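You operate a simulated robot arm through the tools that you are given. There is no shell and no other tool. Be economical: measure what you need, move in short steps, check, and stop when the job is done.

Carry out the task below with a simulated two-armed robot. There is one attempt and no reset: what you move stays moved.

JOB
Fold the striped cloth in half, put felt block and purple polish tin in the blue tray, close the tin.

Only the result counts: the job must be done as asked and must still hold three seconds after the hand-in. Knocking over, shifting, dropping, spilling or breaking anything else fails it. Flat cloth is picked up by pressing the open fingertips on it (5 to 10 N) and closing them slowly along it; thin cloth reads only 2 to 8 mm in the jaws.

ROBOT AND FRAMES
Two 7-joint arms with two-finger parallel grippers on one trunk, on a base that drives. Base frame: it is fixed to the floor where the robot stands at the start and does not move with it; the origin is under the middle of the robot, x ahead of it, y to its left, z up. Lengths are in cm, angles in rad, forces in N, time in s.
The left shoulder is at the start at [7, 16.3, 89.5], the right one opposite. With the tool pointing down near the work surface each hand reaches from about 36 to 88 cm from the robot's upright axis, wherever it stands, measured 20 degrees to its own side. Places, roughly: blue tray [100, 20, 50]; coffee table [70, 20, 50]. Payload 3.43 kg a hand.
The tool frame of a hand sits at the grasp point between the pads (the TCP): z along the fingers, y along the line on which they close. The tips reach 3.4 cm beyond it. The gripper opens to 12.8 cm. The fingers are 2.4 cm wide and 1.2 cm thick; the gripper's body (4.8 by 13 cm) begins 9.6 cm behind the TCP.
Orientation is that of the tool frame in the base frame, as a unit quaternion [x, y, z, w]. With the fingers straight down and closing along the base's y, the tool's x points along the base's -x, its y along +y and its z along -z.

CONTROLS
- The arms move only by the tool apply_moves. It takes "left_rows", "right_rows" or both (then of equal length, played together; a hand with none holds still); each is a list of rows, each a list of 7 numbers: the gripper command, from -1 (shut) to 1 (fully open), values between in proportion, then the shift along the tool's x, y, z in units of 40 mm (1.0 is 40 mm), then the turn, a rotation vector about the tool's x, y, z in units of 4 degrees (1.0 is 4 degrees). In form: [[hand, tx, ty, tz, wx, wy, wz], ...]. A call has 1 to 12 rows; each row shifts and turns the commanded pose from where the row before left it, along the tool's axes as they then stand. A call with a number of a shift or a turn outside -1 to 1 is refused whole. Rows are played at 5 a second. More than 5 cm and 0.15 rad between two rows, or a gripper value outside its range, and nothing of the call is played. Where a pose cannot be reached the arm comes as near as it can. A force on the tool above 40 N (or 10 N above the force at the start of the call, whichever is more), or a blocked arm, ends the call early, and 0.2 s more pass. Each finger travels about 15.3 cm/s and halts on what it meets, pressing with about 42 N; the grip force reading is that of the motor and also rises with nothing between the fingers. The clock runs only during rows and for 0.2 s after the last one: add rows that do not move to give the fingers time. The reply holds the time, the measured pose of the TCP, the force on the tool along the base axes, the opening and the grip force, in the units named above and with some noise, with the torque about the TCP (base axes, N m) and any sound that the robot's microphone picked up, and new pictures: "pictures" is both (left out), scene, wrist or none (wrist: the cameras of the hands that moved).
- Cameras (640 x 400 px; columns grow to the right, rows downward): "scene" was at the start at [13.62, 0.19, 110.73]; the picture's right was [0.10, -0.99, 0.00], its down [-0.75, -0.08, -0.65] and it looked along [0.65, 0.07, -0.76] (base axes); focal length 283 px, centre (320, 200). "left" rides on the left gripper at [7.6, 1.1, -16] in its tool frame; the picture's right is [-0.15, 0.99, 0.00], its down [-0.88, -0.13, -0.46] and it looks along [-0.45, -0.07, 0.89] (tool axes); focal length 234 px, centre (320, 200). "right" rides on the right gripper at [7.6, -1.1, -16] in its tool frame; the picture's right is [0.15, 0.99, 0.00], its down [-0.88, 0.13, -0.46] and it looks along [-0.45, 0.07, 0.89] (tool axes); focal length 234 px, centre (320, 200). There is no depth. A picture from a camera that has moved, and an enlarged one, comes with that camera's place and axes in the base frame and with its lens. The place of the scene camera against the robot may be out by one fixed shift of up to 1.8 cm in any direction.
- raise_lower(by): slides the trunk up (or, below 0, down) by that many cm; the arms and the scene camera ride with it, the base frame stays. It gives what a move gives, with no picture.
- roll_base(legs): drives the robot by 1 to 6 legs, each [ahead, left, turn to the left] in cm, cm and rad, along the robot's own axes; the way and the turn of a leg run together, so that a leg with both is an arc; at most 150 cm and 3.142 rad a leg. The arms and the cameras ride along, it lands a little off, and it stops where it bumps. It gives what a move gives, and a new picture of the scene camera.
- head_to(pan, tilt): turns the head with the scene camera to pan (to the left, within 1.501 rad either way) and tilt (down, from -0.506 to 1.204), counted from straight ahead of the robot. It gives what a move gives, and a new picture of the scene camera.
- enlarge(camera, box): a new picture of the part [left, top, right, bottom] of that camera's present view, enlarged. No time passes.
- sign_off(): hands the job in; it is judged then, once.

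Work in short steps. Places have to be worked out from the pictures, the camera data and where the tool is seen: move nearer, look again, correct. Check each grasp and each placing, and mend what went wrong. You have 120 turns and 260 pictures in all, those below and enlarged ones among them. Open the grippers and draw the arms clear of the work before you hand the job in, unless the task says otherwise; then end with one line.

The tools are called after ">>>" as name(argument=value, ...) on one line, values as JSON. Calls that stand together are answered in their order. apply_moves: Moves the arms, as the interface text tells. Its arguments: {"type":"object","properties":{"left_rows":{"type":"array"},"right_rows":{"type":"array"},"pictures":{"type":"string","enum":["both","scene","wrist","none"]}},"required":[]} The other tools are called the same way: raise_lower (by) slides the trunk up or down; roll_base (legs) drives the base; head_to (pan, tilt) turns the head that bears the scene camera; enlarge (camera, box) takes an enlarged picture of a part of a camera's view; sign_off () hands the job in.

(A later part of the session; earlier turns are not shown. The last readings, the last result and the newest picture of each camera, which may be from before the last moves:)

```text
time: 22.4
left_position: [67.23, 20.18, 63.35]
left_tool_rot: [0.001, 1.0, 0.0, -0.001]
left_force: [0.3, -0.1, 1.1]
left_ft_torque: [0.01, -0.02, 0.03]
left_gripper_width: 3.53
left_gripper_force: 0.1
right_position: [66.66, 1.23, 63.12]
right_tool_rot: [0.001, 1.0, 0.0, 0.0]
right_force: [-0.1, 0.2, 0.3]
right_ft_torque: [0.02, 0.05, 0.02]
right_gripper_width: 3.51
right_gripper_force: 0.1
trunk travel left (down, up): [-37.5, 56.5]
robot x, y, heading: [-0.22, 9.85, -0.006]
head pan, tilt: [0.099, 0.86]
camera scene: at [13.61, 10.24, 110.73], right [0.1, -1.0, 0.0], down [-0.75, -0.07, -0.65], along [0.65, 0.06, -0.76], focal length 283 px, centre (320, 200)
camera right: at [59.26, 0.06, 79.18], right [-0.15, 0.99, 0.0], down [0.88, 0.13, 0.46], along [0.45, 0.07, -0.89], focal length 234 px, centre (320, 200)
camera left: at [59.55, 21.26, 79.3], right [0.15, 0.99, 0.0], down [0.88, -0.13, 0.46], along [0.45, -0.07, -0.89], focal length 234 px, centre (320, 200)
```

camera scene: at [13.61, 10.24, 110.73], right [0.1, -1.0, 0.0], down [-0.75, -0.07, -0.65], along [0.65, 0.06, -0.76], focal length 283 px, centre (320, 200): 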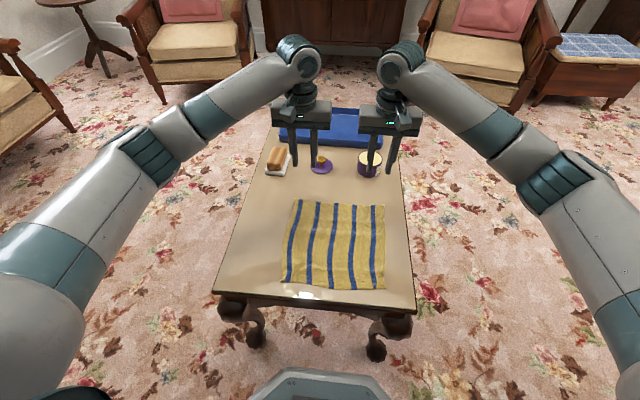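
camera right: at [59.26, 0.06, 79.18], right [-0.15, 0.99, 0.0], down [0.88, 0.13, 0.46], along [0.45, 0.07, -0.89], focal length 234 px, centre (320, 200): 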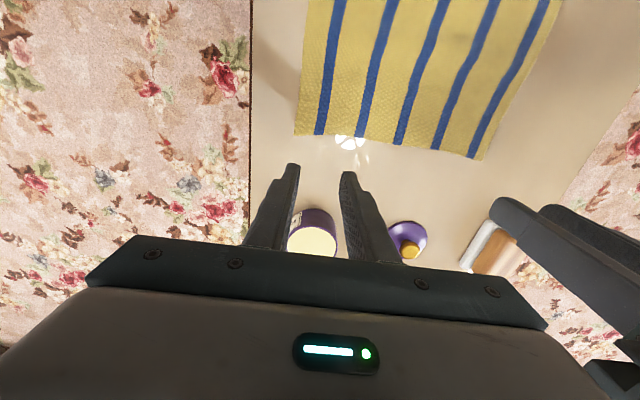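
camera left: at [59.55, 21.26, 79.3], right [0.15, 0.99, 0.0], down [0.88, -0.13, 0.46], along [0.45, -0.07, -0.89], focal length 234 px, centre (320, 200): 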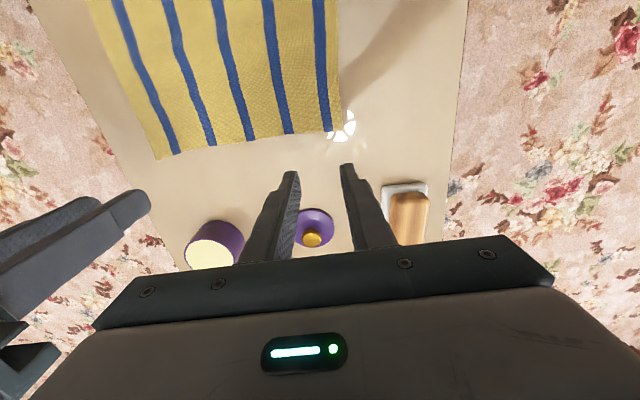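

Far corners are at about (65.7,−2) and (65.4,22.9). To have room for tilted hands near the robot, I drive back 15 cm.

>>> roll_base(legs=[[-15, 0, 0]])

```text
time: 23.7
left_position: [52.21, 20.2, 63.35]
left_tool_rot: [0.001, 1.0, -0.001, 0.0]
left_force: [-0.2, -0.5, 0.8]
left_ft_torque: [0.02, -0.03, -0.02]
left_gripper_width: 3.52
left_gripper_force: 0.1
right_position: [51.89, 1.31, 63.18]
right_tool_rot: [0.001, 1.0, 0.001, 0.0]
right_force: [0.3, -0.3, 0.8]
right_ft_torque: [0.0, -0.02, 0.04]
right_gripper_width: 3.51
right_gripper_force: 0.1
trunk travel left (down, up): [-37.5, 56.5]
robot x, y, heading: [-14.81, 10.38, -0.003]
head pan, tilt: [0.099, 0.86]
camera scene: at [-1.23, 10.26, 110.75], right [0.1, -1.0, 0.0], down [-0.75, -0.07, -0.65], along [0.65, 0.06, -0.76], focal length 283 px, centre (320, 200)
```

scene: 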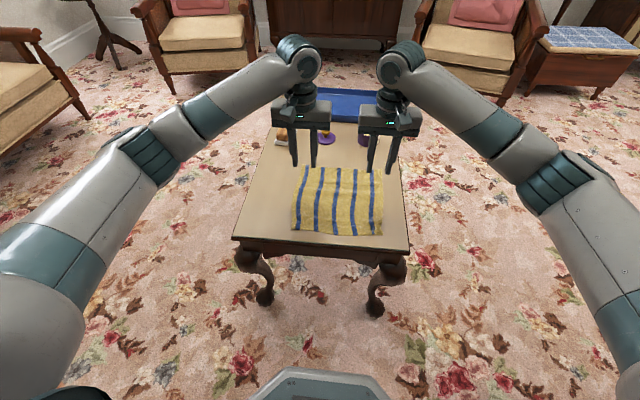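

Now go down to the far corners at x≈65.

>>> apply_moves(right_rows=[[-0.45, -0.82, 0, 0.2, 0, 0, 0], [-0.45, -0.82, 0, 0.2, 0, 0, 0], [-0.45, -0.82, 0, 0.4, 0, 0, 0], [-0.45, -0.82, 0, 0.6, 0, 0, 0], [-0.45, 0, 0, 0.7, 0, 0, 0], [-0.45, 0, 0, 0.55, 0, 0, 0], [-0.45, 0, 0, 0, 0, 0, 0]], left_rows=[[-0.45, -0.8, -0.02, 0.2, 0, 0, 0], [-0.45, -0.8, -0.02, 0.2, 0, 0, 0], [-0.45, -0.8, -0.02, 0.4, 0, 0, 0], [-0.45, -0.8, -0.02, 0.6, 0, 0, 0], [-0.45, 0, 0, 0.7, 0, 0, 0], [-0.45, 0, 0, 0.6, 0, 0, 0], [-0.45, 0, 0, 0, 0, 0, 0]], pictures="wrist")

```text
time: 25.3
left_position: [64.96, 19.93, 52.6]
left_tool_rot: [0.0, 1.0, 0.0, 0.0]
left_force: [0.2, -0.3, 0.8]
left_ft_torque: [0.02, 0.03, 0.01]
left_gripper_width: 3.53
left_gripper_force: 0.0
right_position: [65.09, 1.33, 52.4]
right_tool_rot: [-0.001, 1.0, 0.0, 0.0]
right_force: [-0.2, -0.4, -0.1]
right_ft_torque: [-0.01, 0.01, 0.02]
right_gripper_width: 3.53
right_gripper_force: 0.0
trunk travel left (down, up): [-37.5, 56.5]
robot x, y, heading: [-14.92, 10.2, -0.001]
head pan, tilt: [0.099, 0.86]
camera right: at [57.55, 0.14, 68.46], right [-0.15, 0.99, 0.0], down [0.88, 0.13, 0.46], along [0.45, 0.07, -0.89], focal length 234 px, centre (320, 200)
camera left: at [57.42, 20.95, 68.52], right [0.15, 0.99, 0.0], down [0.88, -0.13, 0.46], along [0.45, -0.07, -0.89], focal length 234 px, centre (320, 200)
```

right: 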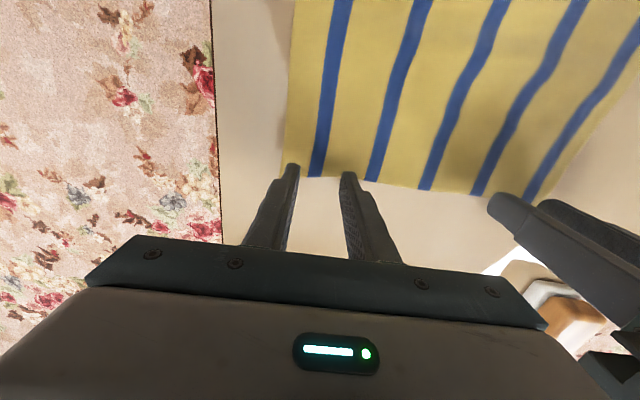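
left: 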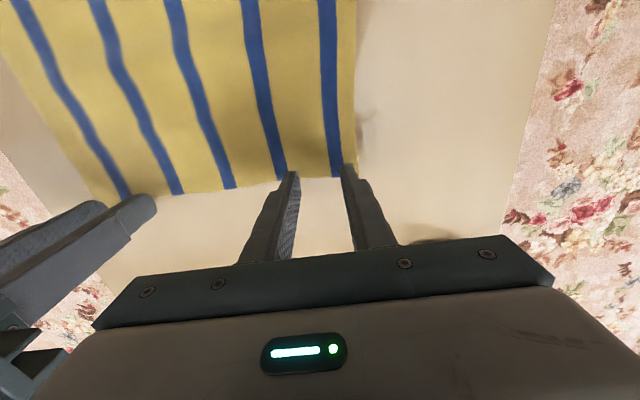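

Edge at x≈65.35 sits ~1.5 cm inside the fingers' width. I descend to contact.

>>> apply_moves(right_rows=[[-0.45, 0, 0, 0.1, 0, 0, 0], [-0.45, 0, 0, 0.06, 0, 0, 0], [-0.45, 0, 0, 0.03, 0, 0, 0], [-0.45, 0, 0, 0, 0, 0, 0]], left_rows=[[-0.45, 0, 0, 0.1, 0, 0, 0], [-0.45, 0, 0, 0.08, 0, 0, 0], [-0.45, 0, 0, 0.03, 0, 0, 0], [-0.45, 0, 0, 0, 0, 0, 0]], pictures="none")

>>> apply_moves(right_rows=[[-0.45, 0, 0, 0.02, 0, 0, 0], [-0.45, 0, 0, 0, 0, 0, 0]], left_rows=[[-0.45, 0, 0, 0.02, 0, 0, 0], [-0.45, 0, 0, 0, 0, 0, 0]], pictures="none")

```text
time: 26.3
left_position: [65.12, 19.89, 51.7]
left_tool_rot: [0.0, 1.0, 0.0, 0.0]
left_force: [0.0, 0.0, 0.3]
left_ft_torque: [-0.01, 0.0, 0.01]
left_gripper_width: 3.52
left_gripper_force: 0.0
right_position: [65.08, 1.31, 51.69]
right_tool_rot: [0.002, 1.0, 0.0, -0.001]
right_force: [0.4, 0.1, -0.4]
right_ft_torque: [-0.01, -0.02, 0.02]
right_gripper_width: 3.54
right_gripper_force: 0.2
trunk travel left (down, up): [-37.5, 56.5]
robot x, y, heading: [-14.64, 10.37, -0.004]
head pan, tilt: [0.099, 0.86]
```

```text
time: 26.9
left_position: [65.08, 19.86, 51.65]
left_tool_rot: [0.0, 1.0, 0.0, -0.001]
left_force: [0.8, -0.1, -0.9]
left_ft_torque: [-0.02, 0.0, 0.0]
left_gripper_width: 3.55
left_gripper_force: 0.1
right_position: [65.14, 1.38, 51.65]
right_tool_rot: [0.001, 1.0, 0.0, -0.001]
right_force: [0.1, 0.4, -0.3]
right_ft_torque: [0.02, 0.02, 0.0]
right_gripper_width: 3.53
right_gripper_force: 0.0
trunk travel left (down, up): [-37.5, 56.5]
robot x, y, heading: [-14.94, 10.36, 0.001]
head pan, tilt: [0.099, 0.86]
```

>>> apply_moves(right_rows=[[-0.45, 0, 0, 0.03, 0, 0, 0], [-0.45, 0, 0, 0, 0, 0, 0]], left_rows=[[-0.45, 0, 0, 0.03, 0, 0, 0], [-0.45, 0, 0, 0, 0, 0, 0]], pictures="none")

```text
time: 27.5
left_position: [64.93, 19.9, 51.53]
left_tool_rot: [0.001, 1.0, -0.001, 0.001]
left_force: [0.2, -0.1, 3.3]
left_ft_torque: [0.02, 0.01, -0.04]
left_gripper_width: 3.52
left_gripper_force: 0.1
right_position: [65.01, 1.29, 51.61]
right_tool_rot: [0.001, 1.0, 0.0, 0.001]
right_force: [-0.2, 0.0, 0.0]
right_ft_torque: [0.01, 0.01, 0.0]
right_gripper_width: 3.53
right_gripper_force: 0.0
trunk travel left (down, up): [-37.5, 56.5]
robot x, y, heading: [-15.24, 9.91, -0.001]
head pan, tilt: [0.099, 0.86]
```

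>>> apply_moves(right_rows=[[-0.45, 0, 0, 0.026, 0, 0, 0], [-0.45, 0, 0, 0, 0, 0, 0]], left_rows=[[-0.45, 0, 0, 0.01, 0, 0, 0], [-0.45, 0, 0, 0, 0, 0, 0]], pictures="none")

```text
time: 28.1
left_position: [65.01, 19.93, 51.6]
left_tool_rot: [0.001, 1.0, 0.0, 0.0]
left_force: [-0.1, 0.5, 4.0]
left_ft_torque: [0.05, 0.01, 0.02]
left_gripper_width: 3.54
left_gripper_force: 0.1
right_position: [65.13, 1.29, 51.46]
right_tool_rot: [0.001, 1.0, 0.0, 0.0]
right_force: [0.8, 0.6, 1.7]
right_ft_torque: [0.02, 0.03, -0.01]
right_gripper_width: 3.5
right_gripper_force: 0.0
trunk travel left (down, up): [-37.5, 56.5]
robot x, y, heading: [-14.61, 10.33, 0.002]
head pan, tilt: [0.099, 0.86]
```

>>> apply_moves(right_rows=[[-0.45, 0, 0, 0.012, 0, 0, 0], [-0.45, 0, 0, 0, 0, 0, 0]], left_rows=[[-0.45, 0, 0, 0.008, 0, 0, 0], [-0.45, 0, 0, 0, 0, 0, 0]], pictures="none")

```text
time: 28.7
left_position: [65.15, 19.87, 51.48]
left_tool_rot: [0.001, 1.0, 0.0, 0.0]
left_force: [0.4, -0.3, 4.5]
left_ft_torque: [-0.01, 0.02, 0.04]
left_gripper_width: 3.51
left_gripper_force: 0.0
right_position: [65.14, 1.3, 51.5]
right_tool_rot: [0.001, 1.0, 0.0, 0.0]
right_force: [-0.7, -0.1, 4.7]
right_ft_torque: [0.0, 0.02, -0.01]
right_gripper_width: 3.49
right_gripper_force: 0.1
trunk travel left (down, up): [-37.5, 56.5]
robot x, y, heading: [-14.41, 9.84, -0.002]
head pan, tilt: [0.099, 0.86]
```

Each hand presses ~4.6 N; I add a touch more and close slowly, in one call.

>>> apply_moves(right_rows=[[-0.45, 0, 0, 0.011, 0, 0, 0], [-0.5, 0, 0, 0, 0, 0, 0], [-0.55, 0, 0, 0, 0, 0, 0], [-0.6, 0, 0, 0, 0, 0, 0], [-0.65, 0, 0, 0, 0, 0, 0], [-0.7, 0, 0, 0, 0, 0, 0], [-0.75, 0, 0, 0, 0, 0, 0], [-0.8, 0, 0, 0, 0, 0, 0], [-0.85, 0, 0, 0, 0, 0, 0], [-0.9, 0, 0, 0, 0, 0, 0], [-0.95, 0, 0, 0, 0, 0, 0], [-1, 0, 0, 0, 0, 0, 0]], left_rows=[[-0.45, 0, 0, 0.011, 0, 0, 0], [-0.5, 0, 0, 0, 0, 0, 0], [-0.55, 0, 0, 0, 0, 0, 0], [-0.6, 0, 0, 0, 0, 0, 0], [-0.65, 0, 0, 0, 0, 0, 0], [-0.7, 0, 0, 0, 0, 0, 0], [-0.75, 0, 0, 0, 0, 0, 0], [-0.8, 0, 0, 0, 0, 0, 0], [-0.85, 0, 0, 0, 0, 0, 0], [-0.9, 0, 0, 0, 0, 0, 0], [-0.95, 0, 0, 0, 0, 0, 0], [-1, 0, 0, 0, 0, 0, 0]], pictures="none")

>>> apply_moves(right_rows=[[-1, 0, 0, 0, 0, 0, 0], [-1, 0, 0.1, -0.15, 0, 0, 0], [-1, 0, 0.05, -0.25, 0, 0, 0], [-1, 0, 0, -0.3, 0, 0, 0], [-1, 0, 0, 0, 0, 0, 0]], left_rows=[[-1, 0, 0, 0, 0, 0, 0], [-1, 0, -0.1, -0.15, 0, 0, 0], [-1, 0, -0.05, -0.25, 0, 0, 0], [-1, 0, 0, -0.3, 0, 0, 0], [-1, 0, 0, 0, 0, 0, 0]])

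```text
time: 31.3
left_position: [64.98, 19.81, 51.48]
left_tool_rot: [0.0, 1.0, -0.001, 0.001]
left_force: [0.4, -10.4, 3.1]
left_ft_torque: [-0.3, 0.0, 0.09]
left_gripper_width: 0.15
left_gripper_force: 36.7
right_position: [65.12, 1.28, 51.62]
right_tool_rot: [0.0, 1.0, 0.0, 0.001]
right_force: [-0.3, 9.3, 9.3]
right_ft_torque: [0.23, 0.05, 0.0]
right_gripper_width: 0.15
right_gripper_force: 36.4
trunk travel left (down, up): [-37.5, 56.5]
robot x, y, heading: [-14.74, 9.93, -0.001]
head pan, tilt: [0.099, 0.86]
```

```text
time: 32.5
left_position: [65.18, 19.24, 54.28]
left_tool_rot: [0.0, 1.0, 0.0, 0.0]
left_force: [-1.2, 0.2, -0.7]
left_ft_torque: [0.02, -0.02, -0.04]
left_gripper_width: 0.16
left_gripper_force: 36.6
right_position: [65.22, 1.76, 54.17]
right_tool_rot: [0.0, 1.0, -0.001, -0.001]
right_force: [0.5, 0.5, -1.0]
right_ft_torque: [0.0, 0.05, -0.01]
right_gripper_width: 0.17
right_gripper_force: 36.1
trunk travel left (down, up): [-37.5, 56.5]
robot x, y, heading: [-14.91, 9.91, -0.0]
head pan, tilt: [0.099, 0.86]
camera scene: at [-1.11, 10.26, 110.72], right [0.1, -1.0, 0.0], down [-0.75, -0.07, -0.65], along [0.65, 0.06, -0.76], focal length 283 px, centre (320, 200)
camera right: at [57.69, 0.62, 70.15], right [-0.14, 0.99, 0.0], down [0.88, 0.13, 0.45], along [0.45, 0.07, -0.89], focal length 234 px, centre (320, 200)
camera left: at [57.62, 20.33, 70.15], right [0.15, 0.99, 0.0], down [0.88, -0.13, 0.45], along [0.45, -0.07, -0.89], focal length 234 px, centre (320, 200)
```

scene: 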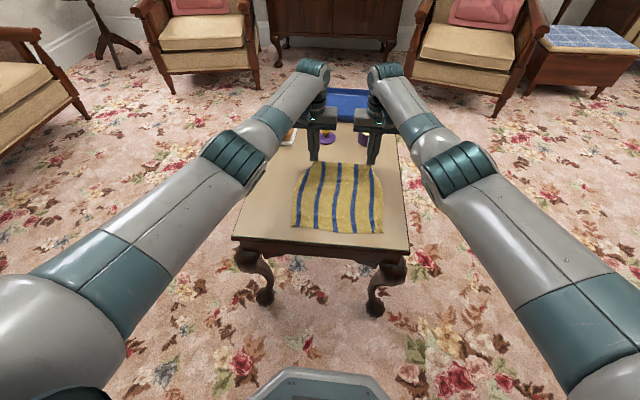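
right: 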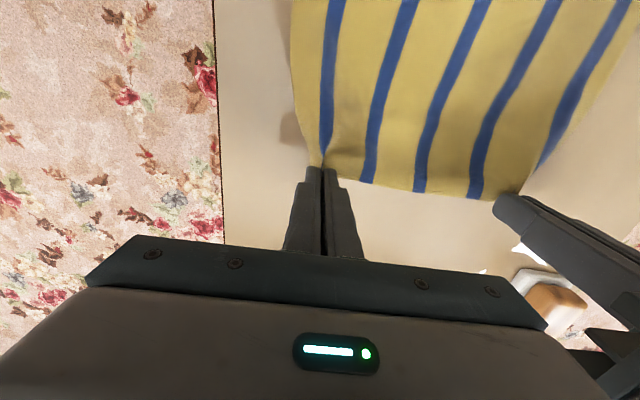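
left: 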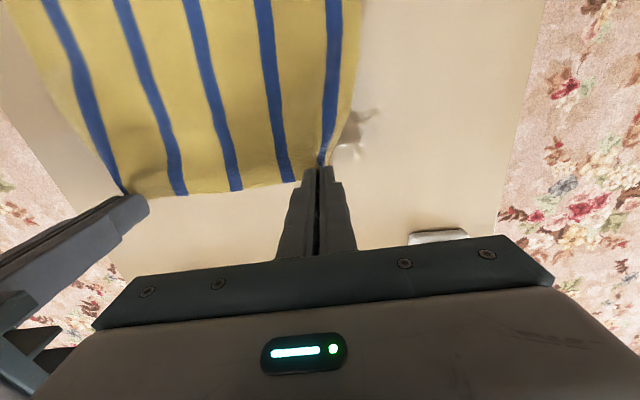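

Both far corners are held. I swing the arc toward the robot while tilting the fingers forward 4° per row, first ten rows.

>>> apply_moves(right_rows=[[-1, 0.43, -0.08, -0.4475, 0, -1, 0], [-1, 0.275, 0, -0.44, 0, -1, 0], [-1, 0.3275, 0, -0.415, 0, -1, 0], [-1, 0.3775, 0, -0.4, 0, -1, 0], [-1, 0.419, 0, -0.3625, 0, -1, 0], [-1, 0.4525, 0, -0.3, 0, -1, 0], [-1, 0.471, 0, -0.295, 0, -1, 0], [-1, 0.5, 0, -0.2325, 0, -1, 0], [-1, 0.53, 0, -0.1775, 0, -1, 0], [-1, 0.53, 0, -0.155, 0, -1, 0], [-1, 0, 0, 0, 0, 0, 0]], left_rows=[[-1, 0.43, 0.08, -0.4475, 0, -1, 0], [-1, 0.275, 0, -0.44, 0, -1, 0], [-1, 0.3275, 0, -0.415, 0, -1, 0], [-1, 0.3775, 0, -0.4, 0, -1, 0], [-1, 0.419, 0, -0.3625, 0, -1, 0], [-1, 0.4525, 0, -0.3, 0, -1, 0], [-1, 0.471, 0, -0.295, 0, -1, 0], [-1, 0.5, 0, -0.2325, 0, -1, 0], [-1, 0.53, 0, -0.1775, 0, -1, 0], [-1, 0.53, 0, -0.155, 0, -1, 0], [-1, 0, 0, 0, 0, 0, 0]])

```text
time: 34.9
left_position: [45.99, 19.57, 60.81]
left_tool_rot: [0.0, 0.94, 0.0, 0.343]
left_force: [0.3, -1.0, 0.1]
left_ft_torque: [-0.06, -0.01, -0.01]
left_gripper_width: 0.15
left_gripper_force: 36.7
right_position: [46.03, 1.69, 60.52]
right_tool_rot: [0.001, 0.94, -0.001, 0.342]
right_force: [0.0, 1.1, 0.2]
right_ft_torque: [0.03, 0.02, 0.02]
right_gripper_width: 0.19
right_gripper_force: 36.3
trunk travel left (down, up): [-37.5, 56.5]
robot x, y, heading: [-14.57, 9.73, 0.002]
head pan, tilt: [0.099, 0.86]
camera scene: at [-1.13, 10.26, 110.73], right [0.1, -1.0, 0.0], down [-0.75, -0.07, -0.65], along [0.65, 0.06, -0.76], focal length 283 px, centre (320, 200)
camera right: at [30.02, 0.49, 67.95], right [-0.11, 0.99, -0.09], down [0.38, 0.13, 0.92], along [0.92, 0.07, -0.39], focal length 234 px, centre (320, 200)
camera left: at [29.95, 20.68, 68.07], right [0.11, 0.99, 0.09], down [0.38, -0.13, 0.92], along [0.92, -0.07, -0.39], focal length 234 px, centre (320, 200)
```

scene: 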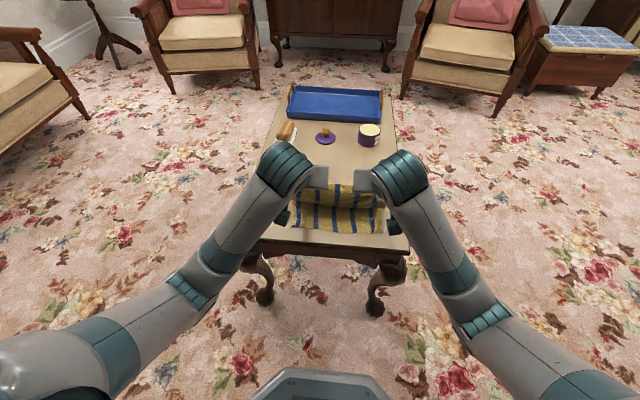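
right: 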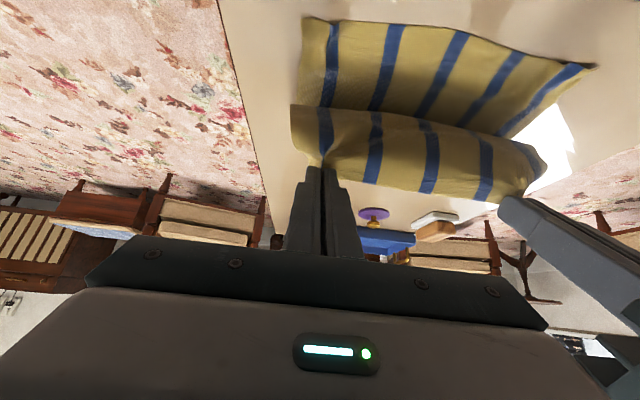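
left: 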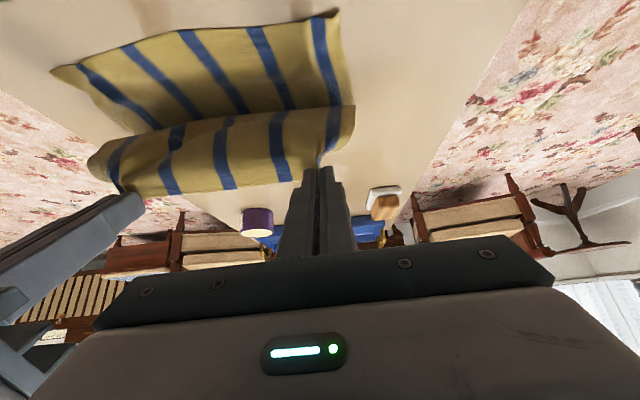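

The fold is going well; near edge at x≈41.2. Continue the arc down.

>>> apply_moves(right_rows=[[-1, 0.56, 0, -0.095, 0, -1, 0], [-1, 0.57, 0, -0.043, 0, -1, 0], [-1, 0.55, 0, 0.0125, 0, -1, 0], [-1, 0.545, 0, 0.0675, 0, -1, 0], [-1, 0.5, 0, 0.1, 0, -1, 0], [-1, 0, 0, 0, 0, 0, 0]], left_rows=[[-1, 0.56, 0, -0.095, 0, -1, 0], [-1, 0.57, 0, -0.043, 0, -1, 0], [-1, 0.55, 0, 0.0125, 0, -1, 0], [-1, 0.545, 0, 0.0675, 0, -1, 0], [-1, 0.5, 0, 0.1, 0, -1, 0], [-1, 0, 0, 0, 0, 0, 0]])

>>> enlarge(camera="scene", box=[256, 150, 416, 250])

```text
time: 36.3
left_position: [38.92, 19.61, 52.79]
left_tool_rot: [0.0, 0.866, 0.0, 0.5]
left_force: [-0.3, -1.5, 0.1]
left_ft_torque: [-0.06, 0.03, -0.05]
left_gripper_width: 0.16
left_gripper_force: 36.8
right_position: [38.99, 1.58, 52.67]
right_tool_rot: [0.0, 0.866, -0.001, 0.5]
right_force: [-0.1, 2.1, 0.2]
right_ft_torque: [0.02, -0.01, 0.07]
right_gripper_width: 0.18
right_gripper_force: 37.0
trunk travel left (down, up): [-37.5, 56.5]
robot x, y, heading: [-14.75, 10.45, -0.004]
head pan, tilt: [0.099, 0.86]
camera scene: at [-1.15, 10.26, 110.73], right [0.1, -1.0, 0.0], down [-0.75, -0.07, -0.65], along [0.65, 0.06, -0.76], focal length 283 px, centre (320, 200)
camera right: at [21.39, 0.45, 54.07], right [-0.07, 0.99, -0.13], down [0.04, 0.13, 0.99], along [1.0, 0.07, -0.05], focal length 234 px, centre (320, 200)
camera left: at [21.4, 20.73, 54.12], right [0.07, 0.99, 0.13], down [0.05, -0.13, 0.99], along [1.0, -0.07, -0.05], focal length 234 px, centre (320, 200)
```

scene: 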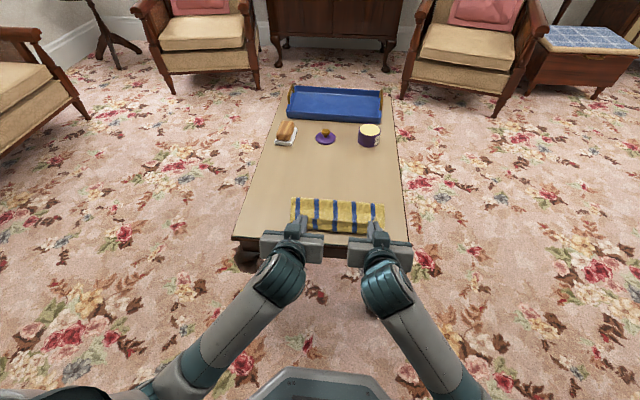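
right: 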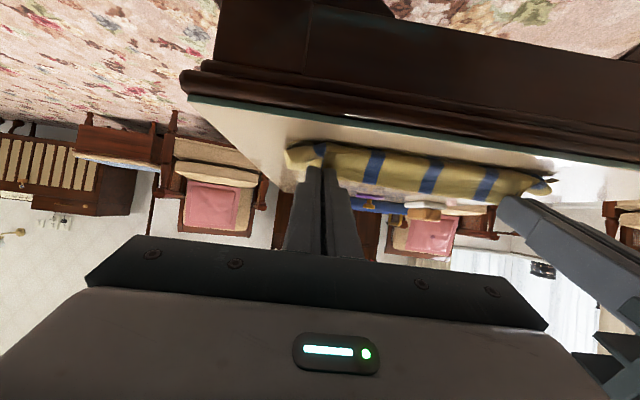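
left: 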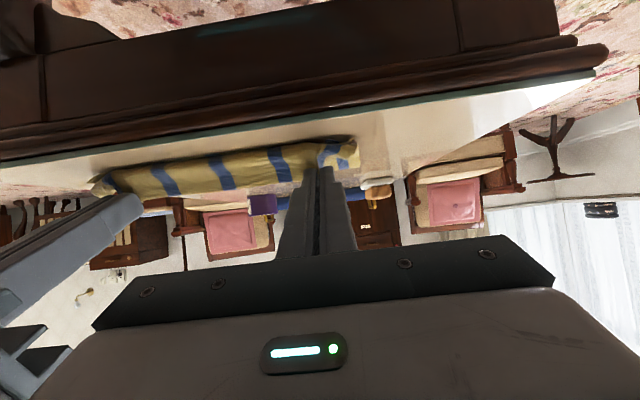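

```text
4.00 times, centred on (336, 200) of scene
camera zoom: at [-1.15, 10.26, 110.73], right [0.1, -1.0, 0.0], down [-0.75, -0.07, -0.65], along [0.65, 0.06, -0.76], focal length 1132 px, centre (256, 200)
```

zoom: 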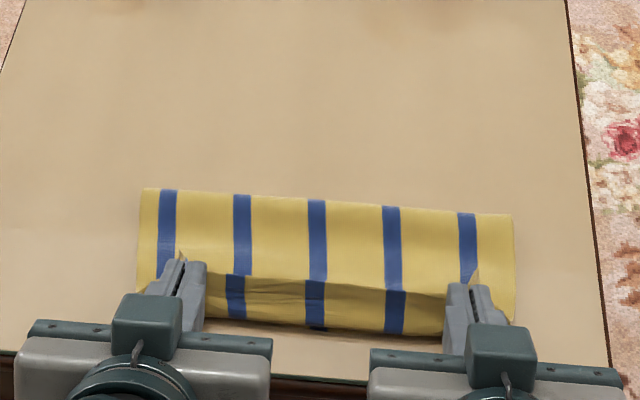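

Upper layer edge is almost over the lower edge. I tilt further toward horizontal while lowering the pinch to ~1.4 cm above the table.

>>> apply_moves(right_rows=[[-1, 0.106, 0, 0.061, 0, -1, 0], [-1, 0.11, 0, 0.054, 0, -1, 0], [-1, 0.1135, 0, 0.046, 0, -1, 0], [-1, 0.1165, 0, 0.038, 0, -1, 0], [-1, 0.119, 0, 0.03, 0, -1, 0], [-1, 0.11, 0, 0.021, 0, -1, 0], [-1, 0, 0, 0, 0, 0, 0]], left_rows=[[-1, 0.106, 0, 0.061, 0, -1, 0], [-1, 0.11, 0, 0.054, 0, -1, 0], [-1, 0.1135, 0, 0.046, 0, -1, 0], [-1, 0.1165, 0, 0.038, 0, -1, 0], [-1, 0.119, 0, 0.03, 0, -1, 0], [-1, 0.11, 0, 0.021, 0, -1, 0], [-1, 0, 0, 0, 0, 0, 0]], pictures="scene")

>>> enlarge(camera="scene", box=[256, 150, 416, 250])

```text
time: 37.9
left_position: [38.97, 19.74, 50.01]
left_tool_rot: [0.001, 0.743, 0.0, 0.67]
left_force: [0.3, -2.9, 5.9]
left_ft_torque: [0.0, -0.22, -0.09]
left_gripper_width: 0.18
left_gripper_force: 36.2
right_position: [39.06, 1.58, 49.84]
right_tool_rot: [0.001, 0.743, -0.001, 0.67]
right_force: [0.4, 3.4, 6.2]
right_ft_torque: [0.04, -0.15, 0.09]
right_gripper_width: 0.17
right_gripper_force: 36.8
trunk travel left (down, up): [-37.5, 56.5]
robot x, y, heading: [-14.69, 10.45, -0.006]
head pan, tilt: [0.099, 0.86]
camera scene: at [-1.25, 10.25, 110.76], right [0.1, -1.0, 0.0], down [-0.75, -0.07, -0.65], along [0.65, 0.06, -0.76], focal length 283 px, centre (320, 200)
```

scene: 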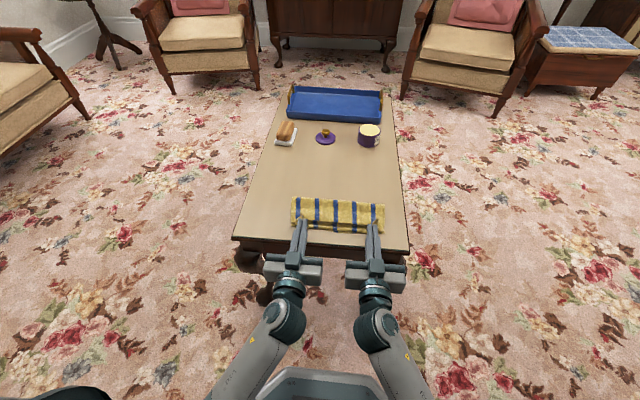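

```text
4.00 times, centred on (336, 200) of scene
camera zoom: at [-1.25, 10.25, 110.76], right [0.1, -1.0, 0.0], down [-0.75, -0.07, -0.65], along [0.65, 0.06, -0.76], focal length 1132 px, centre (256, 200)
```

zoom: 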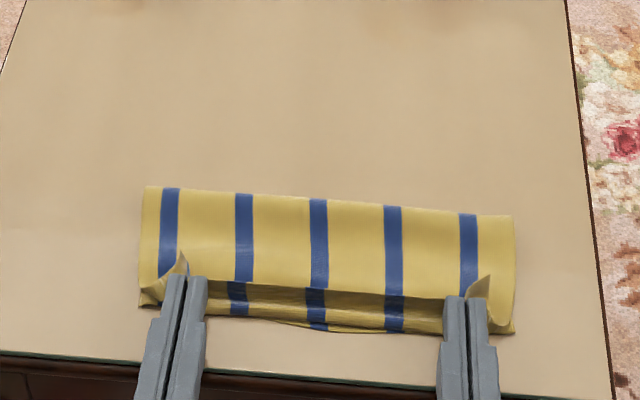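

Fingers rest lightly. I lift a hair, pull the upper layer back 0.8 cm, lower again and open the fingers.

>>> apply_moves(right_rows=[[-1, -0.06, 0, 0, 0, 0, 0], [-1, 0, -0.03, -0.12, 0, 0, 0], [-1, 0, 0, -0.1, 0, 0, 0], [-1, 0.04, 0, 0, 0, 0, 0], [-1, 0, 0, 0, 0, 0, 0], [-0.9, 0, 0, 0, 0, 0, 0], [-0.8, 0, 0, 0, 0, 0, 0], [-0.7, 0, 0, 0, 0, 0, 0], [-0.6, 0, 0, 0, 0, 0, 0], [-0.6, 0, 0, 0, 0, 0, 0]], left_rows=[[-1, -0.06, 0, 0, 0, 0, 0], [-1, 0, 0.03, -0.12, 0, 0, 0], [-1, 0, 0, -0.1, 0, 0, 0], [-1, 0.04, 0, 0, 0, 0, 0], [-1, 0, 0, 0, 0, 0, 0], [-0.9, 0, 0, 0, 0, 0, 0], [-0.8, 0, 0, 0, 0, 0, 0], [-0.7, 0, 0, 0, 0, 0, 0], [-0.6, 0, 0, 0, 0, 0, 0], [-0.6, 0, 0, 0, 0, 0, 0]], pictures="none")

>>> enlarge(camera="scene", box=[256, 150, 416, 250])

```text
time: 40.1
left_position: [38.06, 19.9, 50.04]
left_tool_rot: [0.0, 0.744, 0.0, 0.669]
left_force: [-0.2, -0.5, 0.6]
left_ft_torque: [0.01, -0.01, -0.03]
left_gripper_width: 2.59
left_gripper_force: 0.1
right_position: [38.18, 1.62, 49.99]
right_tool_rot: [0.001, 0.743, -0.001, 0.669]
right_force: [-0.2, 1.1, 0.1]
right_ft_torque: [-0.01, 0.0, -0.01]
right_gripper_width: 2.59
right_gripper_force: 0.1
trunk travel left (down, up): [-37.5, 56.5]
robot x, y, heading: [-14.62, 9.97, -0.006]
head pan, tilt: [0.099, 0.86]
```

```text
4.00 times, centred on (336, 200) of scene
camera zoom: at [-1.15, 10.26, 110.73], right [0.1, -1.0, 0.0], down [-0.75, -0.07, -0.65], along [0.65, 0.06, -0.76], focal length 1132 px, centre (256, 200)
```

zoom: 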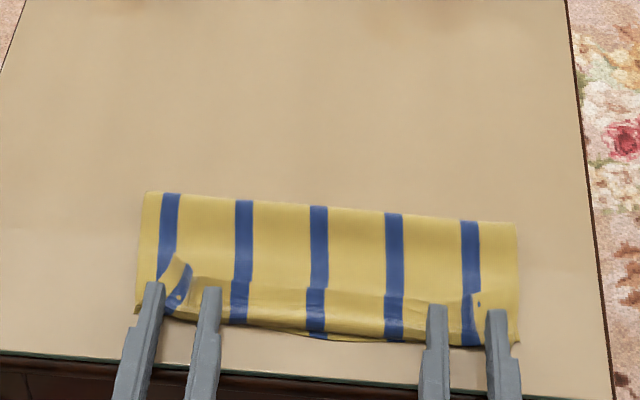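

Released; the middle laid flat but both corners show small turned-back ears. I withdraw straight back.

>>> apply_moves(right_rows=[[-0.6, 0, 0, -0.4, 0, 0, 0], [-0.6, 0, 0, -0.6, 0, 0, 0], [-0.6, -0.3, 0, -0.6, 0, 0, 0], [-0.6, -1, 0, 0, 0, 0, 0], [-0.6, -1, 0, 0, 0, 1, 0], [-0.6, -1, 0, 0, 0, 1, 0], [-0.6, 0, 0, 0, 0, 0, 0]], left_rows=[[-0.6, 0, 0, -0.4, 0, 0, 0], [-0.6, 0, 0, -0.6, 0, 0, 0], [-0.6, -0.3, 0, -0.6, 0, 0, 0], [-0.6, -1, 0, 0, 0, 0, 0], [-0.6, -1, 0, 0, 0, 1, 0], [-0.6, -1, 0, 0, 0, 1, 0], [-0.6, 0, 0, 0, 0, 0, 0]], pictures="none")

>>> enlarge(camera="scene", box=[256, 150, 416, 250])

```text
time: 41.7
left_position: [33.69, 19.85, 62.67]
left_tool_rot: [0.019, 0.788, 0.013, 0.615]
left_force: [0.5, 0.6, 0.6]
left_ft_torque: [-0.01, 0.01, 0.02]
left_gripper_width: 2.56
left_gripper_force: 0.1
left hand out of reach, approached as far as the arm can: row 6
right_position: [33.51, 0.37, 62.71]
right_tool_rot: [-0.026, 0.788, -0.02, 0.615]
right_force: [-1.1, 0.9, -0.1]
right_ft_torque: [0.0, -0.01, 0.0]
right_gripper_width: 2.58
right_gripper_force: 0.1
trunk travel left (down, up): [-37.5, 56.5]
robot x, y, heading: [-14.56, 9.9, -0.004]
head pan, tilt: [0.099, 0.86]
```

```text
4.00 times, centred on (336, 200) of scene
camera zoom: at [-0.73, 10.14, 110.76], right [0.1, -1.0, 0.0], down [-0.76, -0.07, -0.65], along [0.65, 0.07, -0.76], focal length 1132 px, centre (256, 200)
```

zoom: 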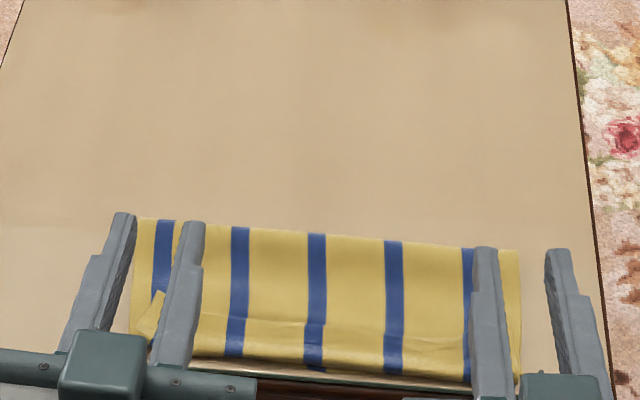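

The cloth got dragged ~2 cm toward the table's near edge. I move the hands aside to see it fully.

>>> apply_moves(right_rows=[[-0.6, 0, -0.9, 0, 0, 1, 0], [-0.6, 0, -0.9, 0, 0, 1, 0], [-0.6, 0, -0.9, 0, 0, 1, 0], [-0.6, 0, 0, 0, 0, 1, 0]], left_rows=[[-0.6, 0, 0.9, 0, 0, 1, 0], [-0.6, 0, 0.9, 0, 0, 1, 0], [-0.6, 0, 0.9, 0, 0, 1, 0], [-0.6, 0, 0, 0, 0, 1, 0]], pictures="none")

>>> enlarge(camera="scene", box=[256, 150, 416, 250])

```text
time: 42.7
left_position: [37.62, 28.47, 59.73]
left_tool_rot: [0.0, 0.866, -0.001, 0.499]
left_force: [0.0, -0.2, -0.8]
left_ft_torque: [0.02, 0.03, 0.02]
left_gripper_width: 2.54
left_gripper_force: 0.1
left hand out of reach, approached as far as the arm can: row 1, 2, 3
right_position: [37.64, -7.44, 60.08]
right_tool_rot: [0.001, 0.867, 0.0, 0.499]
right_force: [0.0, 0.3, -0.2]
right_ft_torque: [0.0, 0.0, -0.01]
right_gripper_width: 2.58
right_gripper_force: 0.1
right hand out of reach, approached as far as the arm can: row 1, 2, 3
trunk travel left (down, up): [-37.5, 56.5]
robot x, y, heading: [-15.11, 10.04, -0.003]
head pan, tilt: [0.099, 0.86]
```

```text
4.00 times, centred on (336, 200) of scene
camera zoom: at [-1.13, 10.25, 110.72], right [0.1, -1.0, 0.0], down [-0.75, -0.07, -0.65], along [0.65, 0.06, -0.76], focal length 1132 px, centre (256, 200)
```

zoom: 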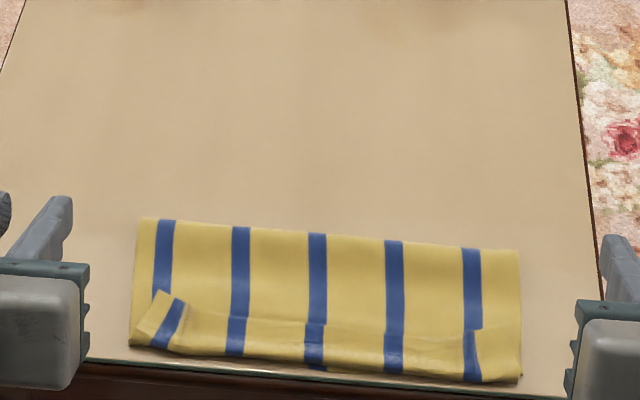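

The fold is basically there with one turned-back ear at the left corner. I straighten the hands to vertical to inspect from the wrist cameras.

>>> apply_moves(right_rows=[[-0.6, -0.2, -0.1, 0, 0, 1, 0], [-0.6, -0.2, -0.1, 0, 0, 1, 0], [-0.6, -0.2, -0.1, 0, 0, 1, 0], [-0.6, -0.2, -0.1, 0, 0, 1, 0], [-0.6, -0.2, -0.1, 0, 0, 1, 0], [-0.6, -0.2, 0, 0, 0, 1, 0], [-0.6, -0.2, 0, 0, 0, 1, 0], [-0.6, -0.2, 0, 0, 0, 1, 0], [-0.6, 0, 0, -0.2, 0, 1, 0], [-0.6, 0, 0, -0.2, 0, 1, 0], [-0.6, 0, 0, -0.2, 0, 1, 0], [-0.6, 0, 0, -0.2, 0, 1, 0]], left_rows=[[-0.6, -0.2, 0, 0, 0, 1, 0], [-0.6, -0.2, 0, 0, 0, 1, 0], [-0.6, -0.2, 0, 0, 0, 1, 0], [-0.6, -0.2, 0, 0, 0, 1, 0], [-0.6, -0.2, 0, 0, 0, 1, 0], [-0.6, -0.2, 0, 0, 0, 1, 0], [-0.6, -0.2, 0, 0, 0, 1, 0], [-0.6, -0.2, 0, 0, 0, 1, 0], [-0.6, 0, -0.3, -0.2, 0, 1, 0], [-0.6, 0, -0.3, -0.2, 0, 1, 0], [-0.6, 0, -0.3, -0.2, 0, 1, 0], [-0.6, 0, -0.3, -0.2, 0, 1, 0]], pictures="none")

>>> apply_moves(right_rows=[[-0.6, 0, 0, -0.2, 0, 1, 0], [-0.6, 0, 0, -0.2, 0, 1, 0], [-0.6, 0, 0, 0, 0, 1, 0], [-0.6, 0, 0, 0, 0, 0, 0]], left_rows=[[-0.6, 0, -0.3, -0.2, 0, 1, 0], [-0.6, 0, -0.3, -0.2, 0, 1, 0], [-0.6, 0, -0.2, 0, 0, 1, 0], [-0.6, 0, 0, 0, 0, 0, 0]], pictures="wrist")

```text
time: 44.0
left_position: [40.78, 35.91, 62.67]
left_tool_rot: [-0.004, 0.936, 0.075, 0.345]
left_force: [0.1, 0.0, 0.4]
left_ft_torque: [0.01, -0.03, -0.02]
left_gripper_width: 2.56
left_gripper_force: 0.0
left hand out of reach, approached as far as the arm can: row 1, 5, 6
right_position: [40.21, -18.18, 62.66]
right_tool_rot: [0.004, 0.939, -0.104, 0.329]
right_force: [0.1, -0.3, 0.4]
right_ft_torque: [0.02, 0.0, 0.0]
right_gripper_width: 2.59
right_gripper_force: 0.0
right hand out of reach, approached as far as the arm can: row 1, 6
trunk travel left (down, up): [-37.5, 56.5]
robot x, y, heading: [-14.9, 10.14, -0.001]
head pan, tilt: [0.099, 0.86]
stopped in row 6 (right hand): the arm was blocked; the commanded pose is now the measured one
```

```text
time: 44.6
left_position: [39.85, 43.24, 64.02]
left_tool_rot: [-0.023, 0.942, 0.161, 0.293]
left_force: [0.4, -0.3, 0.8]
left_ft_torque: [-0.01, 0.01, -0.01]
left_gripper_width: 2.56
left_gripper_force: 0.0
left hand out of reach, approached as far as the arm can: row 2
right_position: [39.16, -25.87, 64.16]
right_tool_rot: [0.026, 0.944, -0.182, 0.273]
right_force: [-0.9, -0.1, -0.3]
right_ft_torque: [0.02, -0.03, 0.03]
right_gripper_width: 2.56
right_gripper_force: 0.0
right hand out of reach, approached as far as the arm can: row 2
trunk travel left (down, up): [-37.5, 56.5]
robot x, y, heading: [-14.68, 10.03, -0.001]
head pan, tilt: [0.099, 0.86]
stopped in row 2 (right hand): the arm was blocked; the commanded pose is now the measured one
camera right: at [24.44, -21.62, 73.13], right [0.02, 0.92, -0.4], down [0.53, 0.33, 0.78], along [0.84, -0.23, -0.48], focal length 234 px, centre (320, 200)
camera left: at [24.75, 39.52, 72.46], right [-0.01, 0.93, 0.37], down [0.5, -0.31, 0.81], along [0.87, 0.19, -0.46], focal length 234 px, centre (320, 200)
```

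right: 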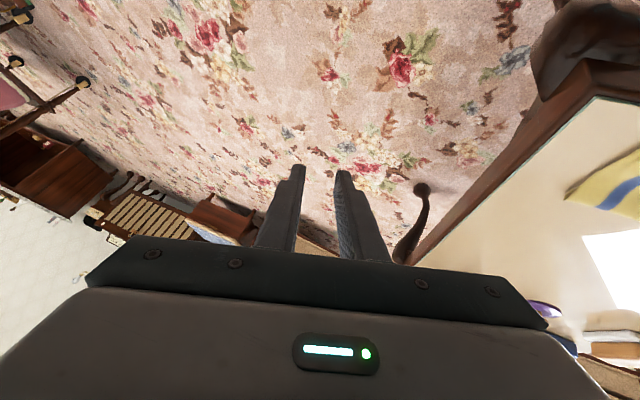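
left: 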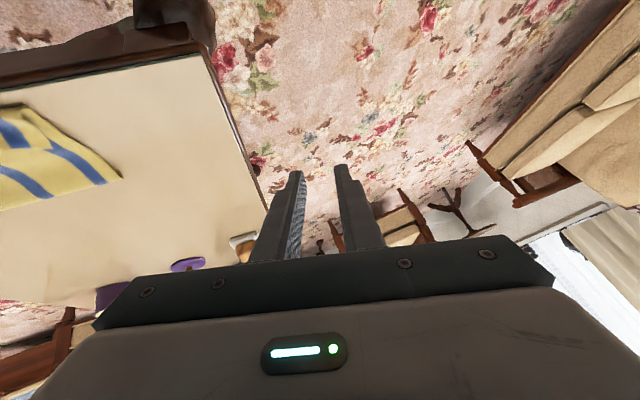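

The arms are in a cramped posture near the body. I extend both hands forward while rotating them back to vertical.

>>> apply_moves(right_rows=[[-0.6, -0.5, 0, 0.1, -0.59, 0.89, -0.08], [-0.6, -0.5, 0, 0.1, -0.59, 0.89, -0.08], [-0.6, -0.5, 0, 0.1, -0.59, 0.89, -0.08], [-0.6, -0.5, 0, 0, -0.59, 0.89, -0.08], [-0.6, -0.5, 0, 0, -0.59, 0.89, -0.08], [-0.6, -0.5, 0, 0, -0.59, 0.89, -0.08]], left_rows=[[-0.6, -0.5, 0, 0.1, 0.52, 0.95, 0.07], [-0.6, -0.5, 0, 0.1, 0.52, 0.95, 0.07], [-0.6, -0.5, 0, 0.1, 0.52, 0.95, 0.07], [-0.6, -0.5, 0, 0, 0.52, 0.95, 0.07], [-0.6, -0.5, 0, 0, 0.52, 0.95, 0.07], [-0.6, -0.5, 0, 0, 0.52, 0.95, 0.07]], pictures="scene")

```text
time: 46.0
left_position: [51.16, 43.12, 67.86]
left_tool_rot: [-0.007, 0.994, 0.053, 0.098]
left_force: [0.1, 0.1, -0.1]
left_ft_torque: [-0.01, -0.03, -0.06]
left_gripper_width: 2.54
left_gripper_force: 0.1
right_position: [50.61, -25.74, 67.74]
right_tool_rot: [0.008, 0.994, -0.06, 0.091]
right_force: [0.4, -0.1, 0.3]
right_ft_torque: [-0.02, 0.02, -0.05]
right_gripper_width: 2.58
right_gripper_force: 0.1
trunk travel left (down, up): [-37.5, 56.5]
robot x, y, heading: [-14.7, 10.17, -0.001]
head pan, tilt: [0.099, 0.86]
camera scene: at [-1.12, 10.22, 110.71], right [0.1, -1.0, 0.0], down [-0.75, -0.07, -0.65], along [0.65, 0.06, -0.76], focal length 283 px, centre (320, 200)
```

scene: 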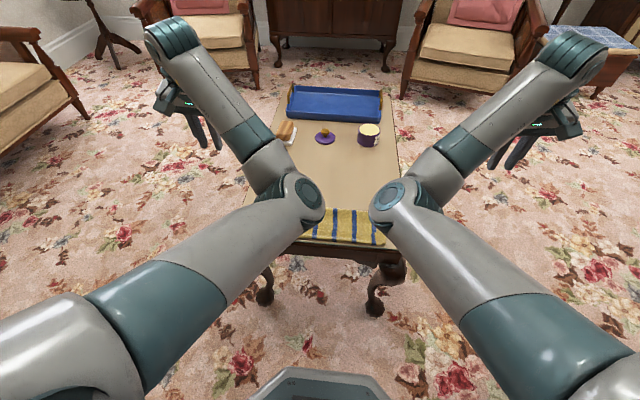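

Hands are nearly vertical, but elbows swung inward. I finish the rotation and lift/extend to see how the posture settles.

>>> apply_moves(right_rows=[[-0.6, -0.5, 0, -0.3, -0.59, 0.89, -0.08], [-0.6, -0.5, 0, -0.3, -0.59, 0.89, -0.08], [-0.6, -0.5, 0, -0.3, -0.5, 0.8, -0.08], [-0.6, -0.5, 0, -0.3, 0, 0, 0], [-0.6, -0.5, 0, -0.3, 0, 0, 0], [-0.6, 0, 0, 0, 0, 0, 0]], left_rows=[[-0.6, -0.5, 0, -0.3, 0.52, 0.95, 0.07], [-0.6, -0.5, 0, -0.3, 0.52, 0.95, 0.07], [-0.6, -0.5, 0, -0.3, 0.5, 0.8, 0.07], [-0.6, -0.5, 0, -0.3, 0, 0, 0], [-0.6, -0.5, 0, -0.3, 0, 0, 0], [-0.6, 0, 0, 0, 0, 0, 0]], pictures="scene")

```text
time: 47.4
left_position: [60.8, 42.93, 74.62]
left_tool_rot: [0.0, 1.0, 0.001, 0.004]
left_force: [-0.7, 0.9, -0.6]
left_ft_torque: [0.02, 0.03, -0.03]
left_gripper_width: 2.56
left_gripper_force: 0.0
right_position: [60.11, -25.5, 74.55]
right_tool_rot: [0.0, 1.0, -0.002, 0.002]
right_force: [0.3, -0.6, -0.5]
right_ft_torque: [0.0, 0.0, 0.0]
right_gripper_width: 2.56
right_gripper_force: 0.1
trunk travel left (down, up): [-37.5, 56.5]
robot x, y, heading: [-14.7, 10.21, -0.0]
head pan, tilt: [0.099, 0.86]
camera scene: at [-1.13, 10.2, 110.73], right [0.1, -1.0, 0.0], down [-0.75, -0.07, -0.65], along [0.65, 0.06, -0.76], focal length 283 px, centre (320, 200)
```

scene: 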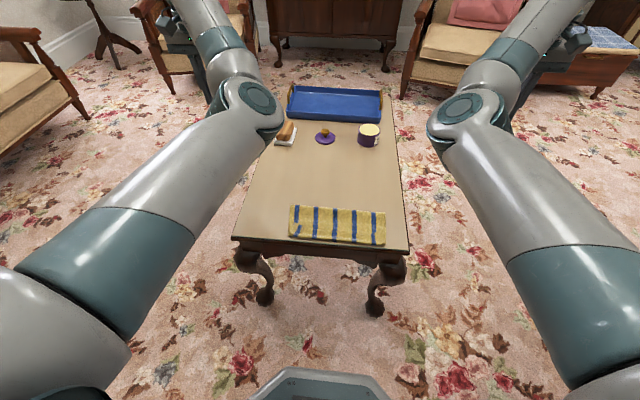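

>>> enlarge(camera="scene", box=[280, 190, 400, 265])

```text
5.33 times, centred on (340, 228) of scene
camera zoom: at [-1.13, 10.2, 110.73], right [0.1, -1.0, 0.0], down [-0.75, -0.07, -0.65], along [0.65, 0.06, -0.76], focal length 1510 px, centre (213, 53)
```

zoom: 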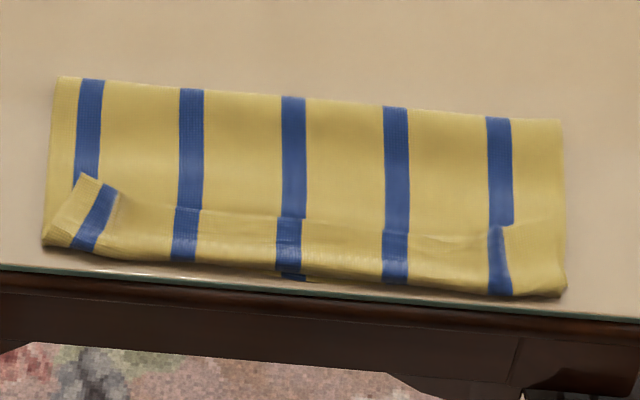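

I bring the left hand over the cloth's left side to get a clear close view of the layers.

>>> apply_moves(left_rows=[[-0.6, 0.66, -0.54, 0.2, 0, 0, 0], [-0.6, 0.66, -0.54, 0.2, 0, 0, 0], [-0.6, 0.66, -0.54, 0.2, 0, 0, 0], [-0.6, 0.66, -0.54, 0.2, 0, 0, 0], [-0.6, 0.66, -0.54, 0.2, 0, 0, 0], [-0.6, 0.66, -0.54, 0.2, 0, 0, 0], [-0.6, 0, 0, 0, 0, 0, 0]], pictures="none")

>>> enlarge(camera="left", box=[100, 60, 340, 210])

```text
time: 49.0
left_position: [55.3, 38.7, 67.33]
left_tool_rot: [-0.001, 1.0, 0.0, 0.004]
left_force: [-0.9, 0.2, 0.8]
left_ft_torque: [0.02, 0.0, 0.02]
left_gripper_width: 2.55
left_gripper_force: 0.1
left hand out of reach, approached as far as the arm can: row 2, 3, 4, 5, 6
right_position: [60.19, -25.51, 74.48]
right_tool_rot: [0.0, 1.0, -0.002, 0.003]
right_force: [0.7, 0.5, -0.5]
right_ft_torque: [-0.01, 0.03, 0.01]
right_gripper_width: 2.56
right_gripper_force: 0.0
trunk travel left (down, up): [-37.5, 56.5]
robot x, y, heading: [-15.09, 10.07, 0.0]
head pan, tilt: [0.099, 0.86]
```

```text
2.67 times, centred on (220, 135) of left
camera zoom: at [47.65, 39.6, 83.21], right [0.15, 0.99, 0.0], down [0.88, -0.13, 0.46], along [0.46, -0.06, -0.89], focal length 624 px, centre (587, 373)
```

zoom: 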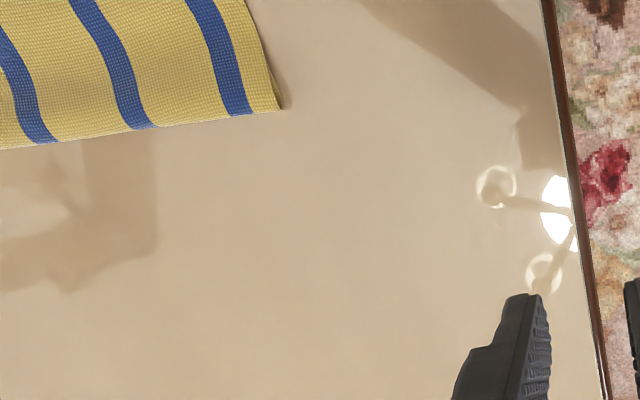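

The left arm's elbow branch limits it. I extend it forward and inward at height, then come back, to recover the normal posture.

>>> apply_moves(left_rows=[[-0.6, -0.8, 0, -0.4, 0, 0, 0], [-0.6, -0.8, 0, -0.4, 0, 0, 0], [-0.6, -0.8, 0, -0.3, 0, 0, 0], [-0.6, -0.8, -0.3, 0, 0, 0, 0], [-0.6, -0.4, -0.8, 0, 0, 0, 0], [-0.6, 0, -0.8, 0, 0, 0, 0], [-0.6, 0, -0.8, 0, 0, 0, 0], [-0.6, 0, -0.8, 0, 0, 0, 0], [-0.6, 0, 0, 0, 0, 0, 0]], right_rows=[[-0.6, -0.5, 0, 0, 0, 0, 0], [-0.6, -0.5, 0, 0, 0, 0, 0], [-0.6, -0.5, 0, 0, 0, 0, 0], [-0.6, -0.5, 0, 0, 0, 0, 0], [-0.6, 0, 0.5, 0, 0, 0, 0], [-0.6, 0, 0.5, 0, 0, 0, 0], [-0.6, 0, 0.5, 0, 0, 0, 0], [-0.6, 0, 0.5, 0, 0, 0, 0], [-0.6, 0, 0, 0, 0, 0, 0]], pictures="scene")

```text
time: 51.0
left_position: [68.35, 24.4, 71.94]
left_tool_rot: [0.001, 1.0, 0.0, 0.005]
left_force: [-0.2, 0.4, 0.0]
left_ft_torque: [-0.01, 0.0, -0.02]
left_gripper_width: 2.56
left_gripper_force: 0.0
left hand out of reach, approached as far as the arm can: row 5, 8
right_position: [67.77, -17.41, 74.38]
right_tool_rot: [0.001, 1.0, -0.001, 0.003]
right_force: [0.7, 0.8, 0.3]
right_ft_torque: [-0.02, -0.02, -0.01]
right_gripper_width: 2.54
right_gripper_force: 0.0
right hand out of reach, approached as far as the arm can: row 4
trunk travel left (down, up): [-37.5, 56.5]
robot x, y, heading: [-14.86, 10.05, -0.002]
head pan, tilt: [0.099, 0.86]
camera scene: at [-1.16, 10.23, 110.73], right [0.1, -1.0, 0.0], down [-0.75, -0.07, -0.65], along [0.65, 0.06, -0.76], focal length 283 px, centre (320, 200)
```

scene: 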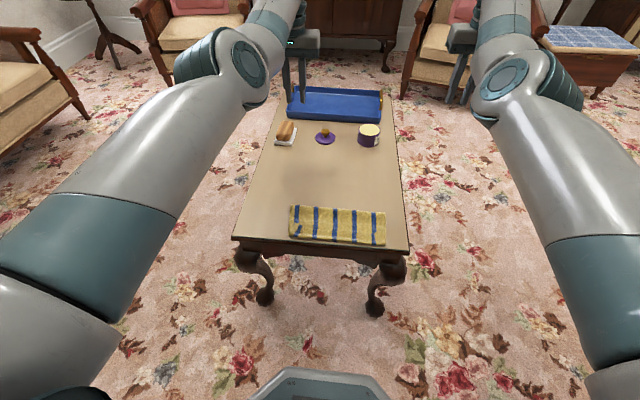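

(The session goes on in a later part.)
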